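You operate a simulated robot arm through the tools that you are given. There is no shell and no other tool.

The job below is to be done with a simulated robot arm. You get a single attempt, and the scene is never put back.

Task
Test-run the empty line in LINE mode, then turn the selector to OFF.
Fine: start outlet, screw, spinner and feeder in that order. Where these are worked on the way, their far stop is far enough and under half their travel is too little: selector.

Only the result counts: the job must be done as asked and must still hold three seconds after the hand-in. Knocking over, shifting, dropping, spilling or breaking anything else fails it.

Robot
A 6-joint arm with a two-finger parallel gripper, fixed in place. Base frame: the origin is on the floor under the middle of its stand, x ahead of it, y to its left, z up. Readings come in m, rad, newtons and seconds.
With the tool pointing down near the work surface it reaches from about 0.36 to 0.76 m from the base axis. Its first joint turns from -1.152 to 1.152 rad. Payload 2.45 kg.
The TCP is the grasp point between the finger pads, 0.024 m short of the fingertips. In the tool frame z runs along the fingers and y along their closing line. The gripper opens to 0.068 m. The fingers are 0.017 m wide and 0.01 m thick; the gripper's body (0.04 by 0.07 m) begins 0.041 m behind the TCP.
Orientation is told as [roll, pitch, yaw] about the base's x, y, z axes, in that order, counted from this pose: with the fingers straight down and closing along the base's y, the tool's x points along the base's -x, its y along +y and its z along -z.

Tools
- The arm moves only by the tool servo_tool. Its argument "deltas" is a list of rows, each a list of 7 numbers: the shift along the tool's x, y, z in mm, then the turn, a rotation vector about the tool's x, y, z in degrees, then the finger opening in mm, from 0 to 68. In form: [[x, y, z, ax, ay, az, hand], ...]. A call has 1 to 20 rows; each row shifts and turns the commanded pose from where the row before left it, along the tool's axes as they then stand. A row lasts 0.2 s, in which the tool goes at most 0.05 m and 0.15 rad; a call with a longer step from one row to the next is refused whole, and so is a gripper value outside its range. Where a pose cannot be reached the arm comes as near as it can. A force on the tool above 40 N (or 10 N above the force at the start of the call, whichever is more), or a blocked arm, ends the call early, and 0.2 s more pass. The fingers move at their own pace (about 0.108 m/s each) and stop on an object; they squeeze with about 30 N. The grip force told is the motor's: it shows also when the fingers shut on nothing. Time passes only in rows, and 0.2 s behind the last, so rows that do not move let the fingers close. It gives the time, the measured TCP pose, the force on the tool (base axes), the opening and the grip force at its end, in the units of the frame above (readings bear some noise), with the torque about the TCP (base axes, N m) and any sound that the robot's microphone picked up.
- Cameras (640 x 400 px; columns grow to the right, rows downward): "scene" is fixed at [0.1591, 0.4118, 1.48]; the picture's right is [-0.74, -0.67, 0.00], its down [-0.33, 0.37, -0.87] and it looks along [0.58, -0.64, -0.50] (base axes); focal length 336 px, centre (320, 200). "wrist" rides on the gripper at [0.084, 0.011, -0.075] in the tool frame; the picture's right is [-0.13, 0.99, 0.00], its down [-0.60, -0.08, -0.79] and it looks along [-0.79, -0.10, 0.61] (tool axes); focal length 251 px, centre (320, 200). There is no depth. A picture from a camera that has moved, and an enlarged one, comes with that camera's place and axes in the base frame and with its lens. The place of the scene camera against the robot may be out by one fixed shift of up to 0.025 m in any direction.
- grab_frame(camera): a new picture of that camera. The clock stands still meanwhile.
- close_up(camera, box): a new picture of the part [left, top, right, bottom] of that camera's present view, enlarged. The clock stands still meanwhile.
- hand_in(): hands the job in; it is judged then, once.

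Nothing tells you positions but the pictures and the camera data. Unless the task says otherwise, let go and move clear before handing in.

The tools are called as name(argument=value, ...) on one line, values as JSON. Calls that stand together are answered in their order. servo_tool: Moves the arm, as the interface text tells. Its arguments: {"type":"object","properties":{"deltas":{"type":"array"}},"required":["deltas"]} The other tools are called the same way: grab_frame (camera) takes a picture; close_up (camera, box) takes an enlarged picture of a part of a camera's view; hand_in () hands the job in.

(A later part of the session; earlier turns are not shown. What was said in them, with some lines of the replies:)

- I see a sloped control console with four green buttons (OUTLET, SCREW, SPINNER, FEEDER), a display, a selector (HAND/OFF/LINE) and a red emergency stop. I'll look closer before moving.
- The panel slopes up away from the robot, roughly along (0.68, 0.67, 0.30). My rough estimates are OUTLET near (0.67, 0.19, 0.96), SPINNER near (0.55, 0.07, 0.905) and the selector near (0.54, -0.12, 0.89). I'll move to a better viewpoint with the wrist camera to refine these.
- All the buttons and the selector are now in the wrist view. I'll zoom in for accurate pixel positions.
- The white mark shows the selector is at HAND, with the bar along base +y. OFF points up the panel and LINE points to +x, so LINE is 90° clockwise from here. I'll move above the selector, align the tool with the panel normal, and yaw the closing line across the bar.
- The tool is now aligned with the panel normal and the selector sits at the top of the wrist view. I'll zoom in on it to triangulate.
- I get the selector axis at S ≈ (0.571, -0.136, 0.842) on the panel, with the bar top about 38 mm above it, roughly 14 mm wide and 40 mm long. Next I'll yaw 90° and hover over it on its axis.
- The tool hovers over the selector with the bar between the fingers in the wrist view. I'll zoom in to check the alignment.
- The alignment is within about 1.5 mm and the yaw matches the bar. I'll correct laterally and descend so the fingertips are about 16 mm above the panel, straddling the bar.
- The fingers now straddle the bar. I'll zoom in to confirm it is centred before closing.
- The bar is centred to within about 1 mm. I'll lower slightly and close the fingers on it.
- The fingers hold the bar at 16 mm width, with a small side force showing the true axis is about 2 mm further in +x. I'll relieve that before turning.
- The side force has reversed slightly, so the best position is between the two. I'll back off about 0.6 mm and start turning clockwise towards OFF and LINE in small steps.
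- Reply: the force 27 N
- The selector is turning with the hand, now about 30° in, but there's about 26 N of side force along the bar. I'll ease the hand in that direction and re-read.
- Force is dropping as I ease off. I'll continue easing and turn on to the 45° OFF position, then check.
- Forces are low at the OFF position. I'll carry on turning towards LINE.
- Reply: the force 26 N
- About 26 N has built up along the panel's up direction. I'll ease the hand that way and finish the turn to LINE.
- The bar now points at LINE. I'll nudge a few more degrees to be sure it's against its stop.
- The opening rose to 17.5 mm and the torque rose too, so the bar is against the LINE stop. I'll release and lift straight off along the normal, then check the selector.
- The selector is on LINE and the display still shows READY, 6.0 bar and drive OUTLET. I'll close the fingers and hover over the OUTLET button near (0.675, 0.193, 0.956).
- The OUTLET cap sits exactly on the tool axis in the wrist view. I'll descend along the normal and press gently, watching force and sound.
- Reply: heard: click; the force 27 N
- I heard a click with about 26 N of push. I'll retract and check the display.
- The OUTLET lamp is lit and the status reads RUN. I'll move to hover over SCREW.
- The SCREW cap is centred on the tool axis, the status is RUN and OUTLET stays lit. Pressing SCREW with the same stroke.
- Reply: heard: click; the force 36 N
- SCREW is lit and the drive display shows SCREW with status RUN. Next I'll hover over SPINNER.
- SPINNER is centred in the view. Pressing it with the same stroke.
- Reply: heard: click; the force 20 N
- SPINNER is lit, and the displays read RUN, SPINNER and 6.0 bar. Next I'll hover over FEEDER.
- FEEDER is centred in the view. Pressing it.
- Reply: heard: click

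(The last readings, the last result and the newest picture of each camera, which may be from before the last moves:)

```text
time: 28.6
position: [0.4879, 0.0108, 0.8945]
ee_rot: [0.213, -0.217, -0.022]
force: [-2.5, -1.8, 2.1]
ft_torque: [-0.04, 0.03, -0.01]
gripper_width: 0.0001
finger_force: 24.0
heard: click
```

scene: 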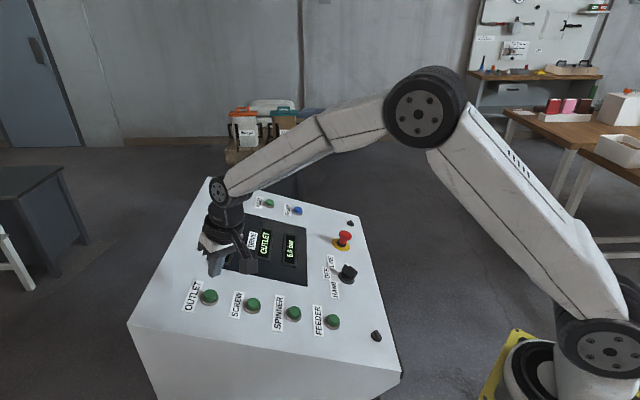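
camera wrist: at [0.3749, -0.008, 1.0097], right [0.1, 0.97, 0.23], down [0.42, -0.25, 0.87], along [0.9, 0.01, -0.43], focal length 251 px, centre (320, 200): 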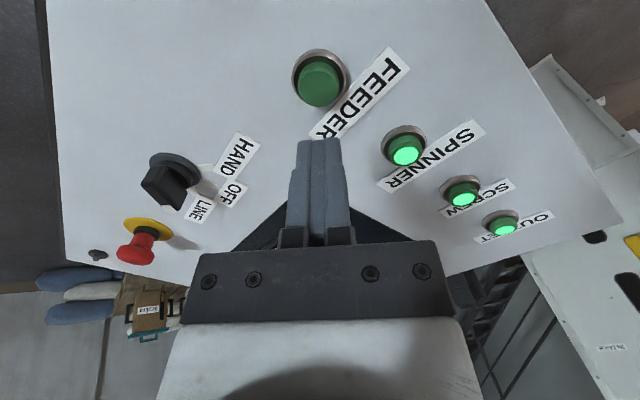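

I heard a click. I'll retract and check the lamps and displays.

servo_tool(deltas=[[0, 0, -20, 0, 0, 0, 0], [0, 0, -42, 0, 0, 0, 0], [0, 0, 0, 0, 0, 0, 0]])

grab_frame(camera="wrist")

close_up(camera="scene", box=[180, 180, 370, 340])

```text
time: 29.4
position: [0.4749, -0.0034, 0.953]
ee_rot: [0.213, -0.214, -0.023]
force: [-0.1, -0.1, 0.2]
ft_torque: [0.02, 0.02, 0.04]
gripper_width: 0.0001
finger_force: 23.4
```

```text
taken
camera wrist: at [0.375, -0.0069, 1.0104], right [0.1, 0.97, 0.23], down [0.42, -0.25, 0.87], along [0.9, 0.01, -0.43], focal length 251 px, centre (320, 200)
```

wrist: 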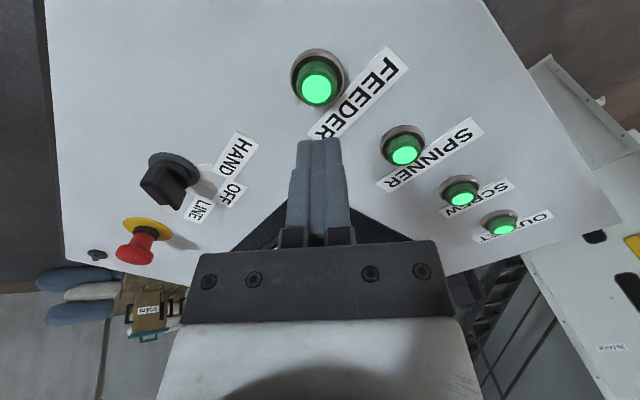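

```text
2.50 times, centred on (275, 260) of scene
camera zoom: at [0.1591, 0.4118, 1.48], right [-0.74, -0.67, 0.0], down [-0.33, 0.37, -0.87], along [0.58, -0.64, -0.5], focal length 840 px, centre (432, 50)
```

zoom: 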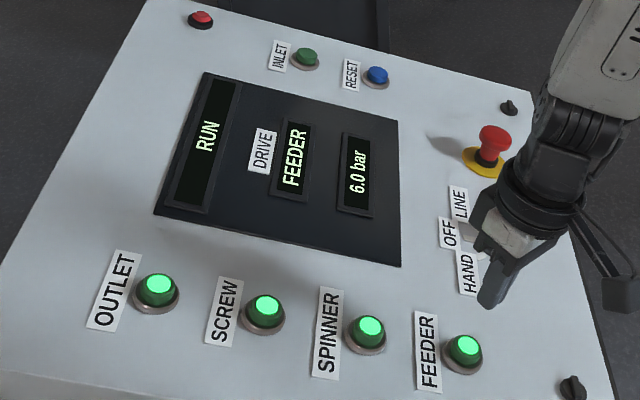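

All four drives are lit with status RUN and 6.0 bar. I'll move back over the selector, opening the fingers across the bar at LINE.

servo_tool(deltas=[[-18.6, -38.4, -8, 0, 0, 0, 0], [-18.6, -38.4, -8, 0, 0, 0, 0], [-18.6, -38.4, -8, 0, 0, 0, 50], [-18.7, -38.5, -8, 0, 0, 0, 50], [0, 0, 0, 0, 0, 0, 50]])

close_up(camera="wrist", box=[220, 0, 420, 150])

close_up(camera="scene", box=[180, 180, 390, 350])

```text
time: 30.6
position: [0.5443, -0.163, 0.9693]
ee_rot: [0.215, -0.215, -0.021]
force: [0.2, -0.9, 1.2]
ft_torque: [-0.01, 0.02, -0.02]
gripper_width: 0.0503
finger_force: 0.1
```

```text
2.67 times, centred on (320, 75) of wrist
camera zoom: at [0.445, -0.1671, 1.0248], right [0.1, 0.97, 0.23], down [0.42, -0.25, 0.87], along [0.9, 0.01, -0.43], focal length 670 px, centre (320, 533)
```

zoom: 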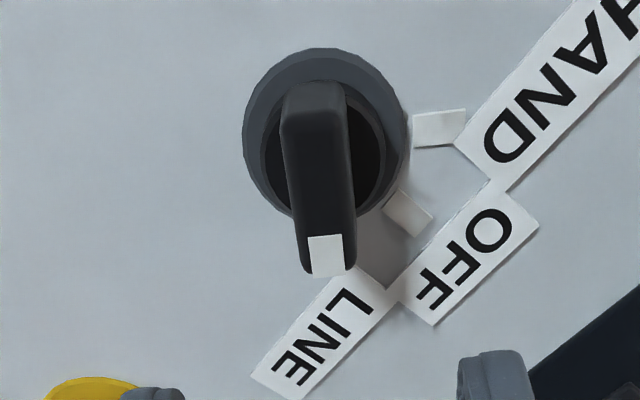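

```text
2.35 times, centred on (285, 265) of scene
camera zoom: at [0.1592, 0.4118, 1.48], right [-0.74, -0.67, 0.0], down [-0.33, 0.37, -0.87], along [0.58, -0.64, -0.5], focal length 791 px, centre (402, 47)
```

zoom: 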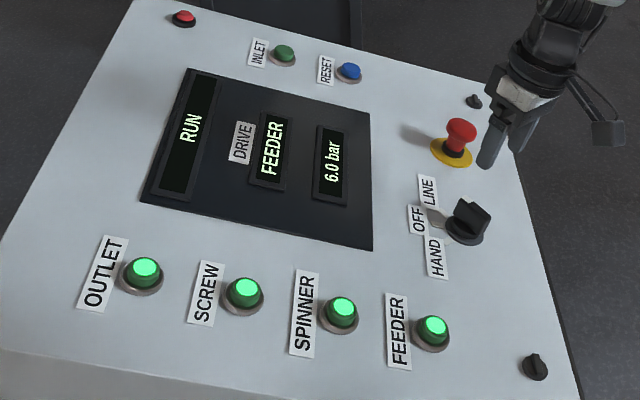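

The line is running with all four lamps lit, and the selector is below the tool. Earlier side forces suggest the panel is about 2° steeper than I assumed, so I'll trim the tilt, re-centre and check.

servo_tool(deltas=[[0, 0, 0, -1.26, -1.285, 0, 50], [3, -2, 3, 0, 0, 0, 50], [0, 0, 0, 0, 0, 0, 50]])

close_up(camera="wrist", box=[240, 0, 400, 110])

```text
time: 31.4
position: [0.5414, -0.1639, 0.966]
ee_rot: [0.236, -0.237, -0.027]
force: [0.5, 0.0, 0.6]
ft_torque: [0.03, -0.03, 0.04]
gripper_width: 0.0502
finger_force: 0.0
```

```text
3.64 times, centred on (320, 55) of wrist
camera zoom: at [0.4415, -0.1685, 1.0188], right [0.1, 0.96, 0.26], down [0.4, -0.27, 0.87], along [0.91, 0.02, -0.41], focal length 914 px, centre (320, 727)
```

zoom: 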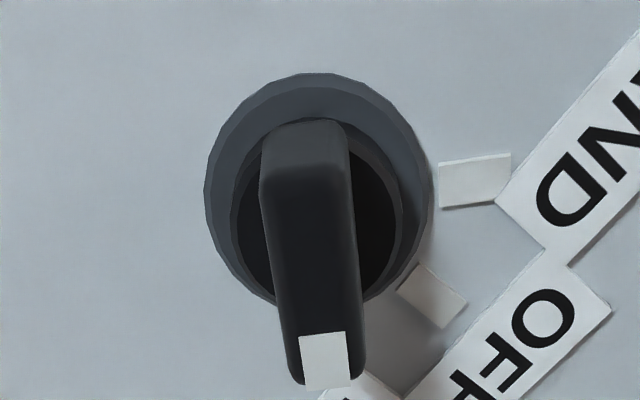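

Flange and bar are now both on the tool axis. I'll descend, grip the bar and read the forces.

servo_tool(deltas=[[0, 0, 40, 0, 0, 0, 50], [0, 0, 30, 0, 0, 0, 50], [0, 0, 18, 0, 0, 0, 50], [0, 0, 1.5, 0, 0, 0, 50], [0, 0, 0, 0, 0, 0, 0], [0, 0, 0, 0, 0, 0, 0], [0, 0, 0, 0, 0, 0, 0]])

grab_frame(camera="wrist")

```text
time: 33.0
position: [0.5629, -0.1431, 0.8821]
ee_rot: [0.234, -0.238, -0.029]
force: [3.1, -20.0, -16.7]
ft_torque: [0.31, -1.01, -0.18]
gripper_width: 0.0159
finger_force: 35.0
```

```text
taken
camera wrist: at [0.4625, -0.1485, 0.9346], right [0.1, 0.96, 0.25], down [0.4, -0.27, 0.87], along [0.91, 0.02, -0.41], focal length 251 px, centre (320, 200)
```

wrist: 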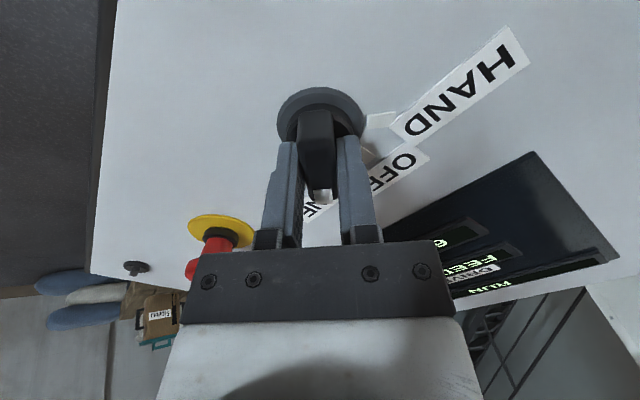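

The grip is made with about 23 N pulling along the closing line. I'll ease about 2 mm that way before turning.

servo_tool(deltas=[[0, -1.5, 0, 0, 0, 0, 0], [0, 0, 0, 0, 0, 0, 0]])

```text
time: 33.6
position: [0.5641, -0.1431, 0.8804]
ee_rot: [0.236, -0.239, -0.027]
force: [1.7, -13.4, -12.4]
ft_torque: [-0.07, -0.81, -0.22]
gripper_width: 0.0159
finger_force: 34.3
```

Force is falling as expected. I'll ease once more, then turn counter-clockwise towards OFF.

servo_tool(deltas=[[0, -1.5, 0, 0, 0, 0, 0], [0, 0, 0, 0, 0, -5, 0], [0, 0, 0, 0, 0, -5, 0], [0, 0, 0, 0, 0, -5, 0], [0, 0, 0, 0, 0, -5, 0], [0, 0, 0, 0, 0, 0, 0]])

```text
time: 35.0
position: [0.5626, -0.1434, 0.881]
ee_rot: [0.143, -0.303, 0.331]
force: [-8.8, 1.0, 10.2]
ft_torque: [0.22, 0.32, 0.16]
gripper_width: 0.0159
finger_force: 35.3
```

servo_tool(deltas=[[0, 0, 0, 0, 0, -5, 0], [0, 0, 0, 0, 0, -5, 0], [0, 0, 0, 0, 0, -5, 0], [0, 0, 0, 0, 0, -5, 0], [0, 0, 0, 0, 0, -5, 0], [0, 0, 0, 0, 0, 0, 0]])

grab_frame(camera="wrist")

close_up(camera="scene", box=[180, 180, 390, 350])

```text
time: 36.4
position: [0.564, -0.143, 0.8801]
ee_rot: [-0.007, -0.334, 0.789]
force: [-2.4, 10.2, 12.0]
ft_torque: [1.19, -0.33, 0.18]
gripper_width: 0.016
finger_force: 35.0
```

```text
taken
camera wrist: at [0.4809, -0.2106, 0.9243], right [-0.62, 0.79, 0.04], down [0.27, 0.17, 0.95], along [0.74, 0.59, -0.32], focal length 251 px, centre (320, 200)
```

wrist: 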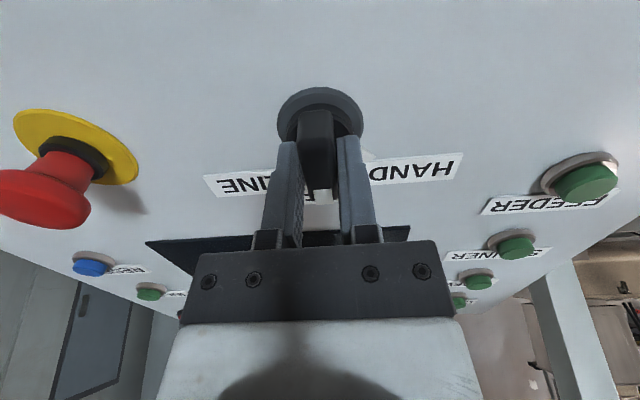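

```text
2.35 times, centred on (285, 265) of scene
camera zoom: at [0.1588, 0.4121, 1.48], right [-0.74, -0.67, 0.0], down [-0.33, 0.37, -0.87], along [0.58, -0.64, -0.5], focal length 791 px, centre (402, 47)
```

zoom: 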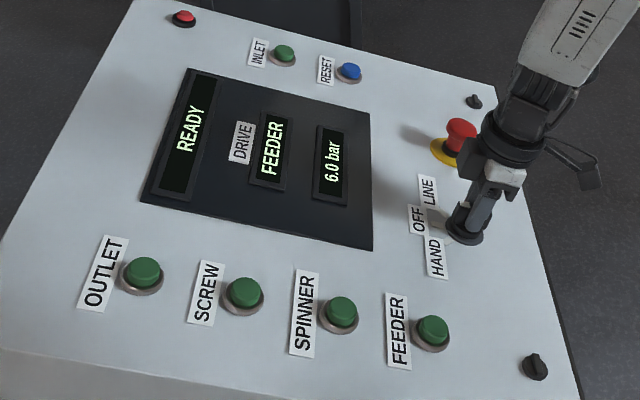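

All lamps have gone out, the status is back to READY, and the selector points at OFF. I'll release, lift clear and check that it stays.

servo_tool(deltas=[[0, 0, 0, 0, 0, 0, 50], [0, 0, 0, 0, 0, 0, 50], [0, 0, -25, 0, 0, 0, 50], [0, 0, -40, 0, 0, 0, 50], [0, 0, -40, 0, 0, 0, 50], [0, 0, -40, 0, 0, 0, 50], [0, 0, 0, 0, 0, 0, 50]])

grab_frame(camera="wrist")

close_up(camera="scene", box=[180, 180, 390, 350])

close_up(camera="scene", box=[310, 225, 390, 305])

```text
time: 38.0
position: [0.5264, -0.1774, 1.0201]
ee_rot: [-0.005, -0.333, 0.788]
force: [-0.1, 0.3, 0.7]
ft_torque: [0.02, 0.01, 0.02]
gripper_width: 0.05
finger_force: 0.0
```

```text
taken
camera wrist: at [0.4447, -0.2445, 1.0627], right [-0.62, 0.79, 0.04], down [0.27, 0.17, 0.95], along [0.74, 0.59, -0.32], focal length 251 px, centre (320, 200)
```

wrist: 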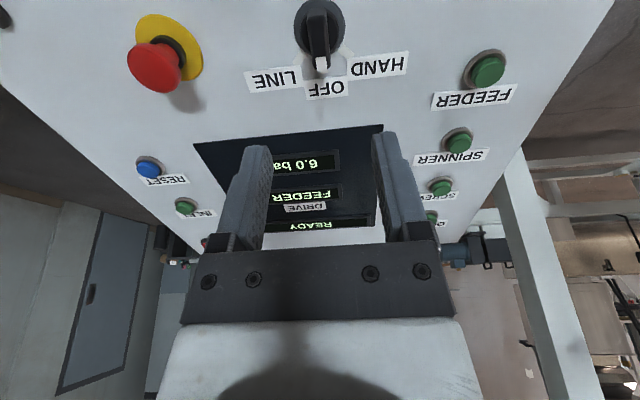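

```text
2.35 times, centred on (285, 265) of scene
camera zoom: at [0.1591, 0.4118, 1.48], right [-0.74, -0.67, 0.0], down [-0.33, 0.37, -0.87], along [0.58, -0.64, -0.5], focal length 791 px, centre (402, 47)
```

zoom: 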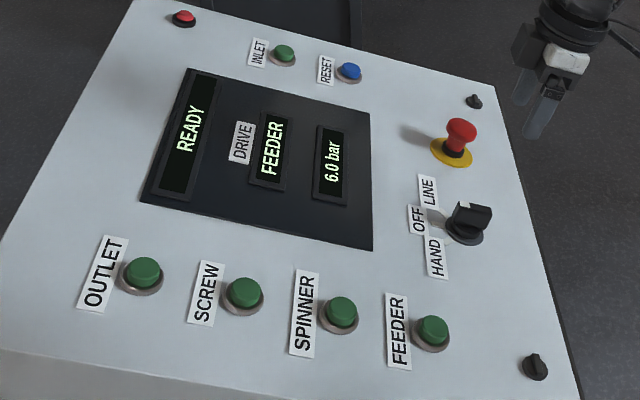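

```text
5.00 times, centred on (350, 265) of scene
camera zoom: at [0.1591, 0.4118, 1.48], right [-0.74, -0.67, 0.0], down [-0.33, 0.37, -0.87], along [0.58, -0.64, -0.5], focal length 1681 px, centre (170, -125)
```

zoom: 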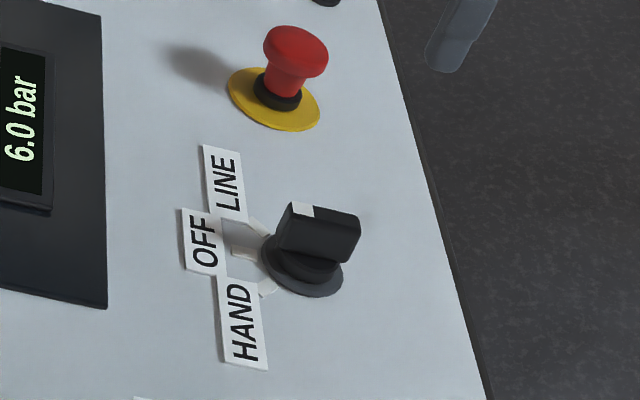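

The selector points at OFF, all the drives are off and the hand is clear. I'll wait a few seconds and check that nothing changes.

servo_tool(deltas=[[0, 0, -20, 0, 0, 0, 50], [0, 0, 0, 0, 0, 0, 50], [0, 0, 0, 0, 0, 0, 50], [0, 0, 0, 0, 0, 0, 50], [0, 0, 0, 0, 0, 0, 50], [0, 0, 0, 0, 0, 0, 50], [0, 0, 0, 0, 0, 0, 50], [0, 0, 0, 0, 0, 0, 50], [0, 0, 0, 0, 0, 0, 50], [0, 0, 0, 0, 0, 0, 50], [0, 0, 0, 0, 0, 0, 50], [0, 0, 0, 0, 0, 0, 50]])

close_up(camera="wrist", box=[220, 0, 420, 125])

close_up(camera="scene", box=[180, 180, 390, 350])

```text
time: 40.6
position: [0.5218, -0.1823, 1.0369]
ee_rot: [-0.005, -0.333, 0.788]
force: [0.5, -0.4, -0.2]
ft_torque: [-0.01, 0.01, 0.02]
gripper_width: 0.0502
finger_force: 0.0
```

```text
3.20 times, centred on (320, 62) of wrist
camera zoom: at [0.4406, -0.2491, 1.0803], right [-0.62, 0.79, 0.04], down [0.27, 0.17, 0.95], along [0.74, 0.59, -0.32], focal length 805 px, centre (320, 640)
```

zoom: 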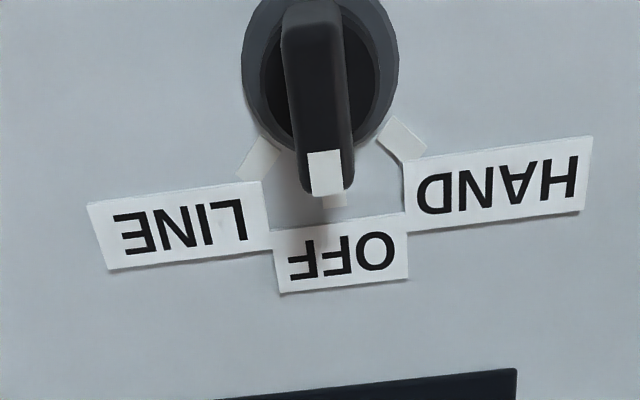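

```text
2.35 times, centred on (285, 265) of scene
camera zoom: at [0.1591, 0.4118, 1.48], right [-0.74, -0.67, 0.0], down [-0.33, 0.37, -0.87], along [0.58, -0.64, -0.5], focal length 791 px, centre (402, 47)
```

zoom: 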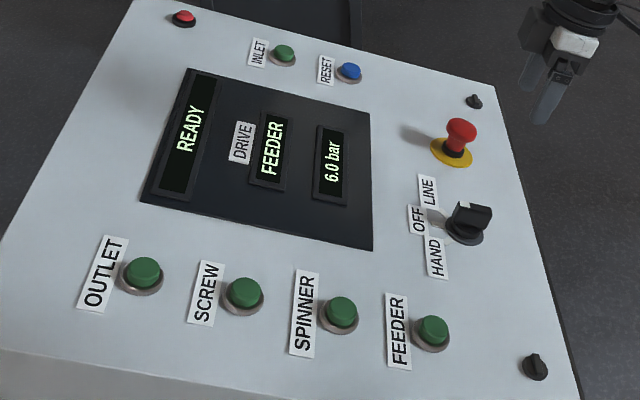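

The selector is steady on the OFF tick. The line ran in LINE mode with outlet, screw, spinner and feeder started in that order, and it is now stopped at READY with the hand clear, so I'm handing in.

hand_in()

```text
The job is handed in.
```

The empty line was test-run in LINE mode, and the selector is now at OFF. I've handed the job in; no verdict has come back.

- **Start:** I turned the selector from HAND to its LINE stop. I then pressed OUTLET, SCREW, SPINNER and FEEDER in that order. Each press clicked and lit its lamp, and the display read RUN at 6.0 bar.
- **Run time:** All four drives ran together for several seconds before I turned the selector back.
- **Stop:** Turning to OFF put all four lamps out and brought the display back to READY. I watched for about 2.5 seconds after letting go, and the selector stayed on the OFF mark.

While I was turning the selector, side forces on the tool reached about 26 N. I eased the hand each time, and the cameras showed nothing knocked or shifted. I never touched the emergency stop, INLET or RESET.
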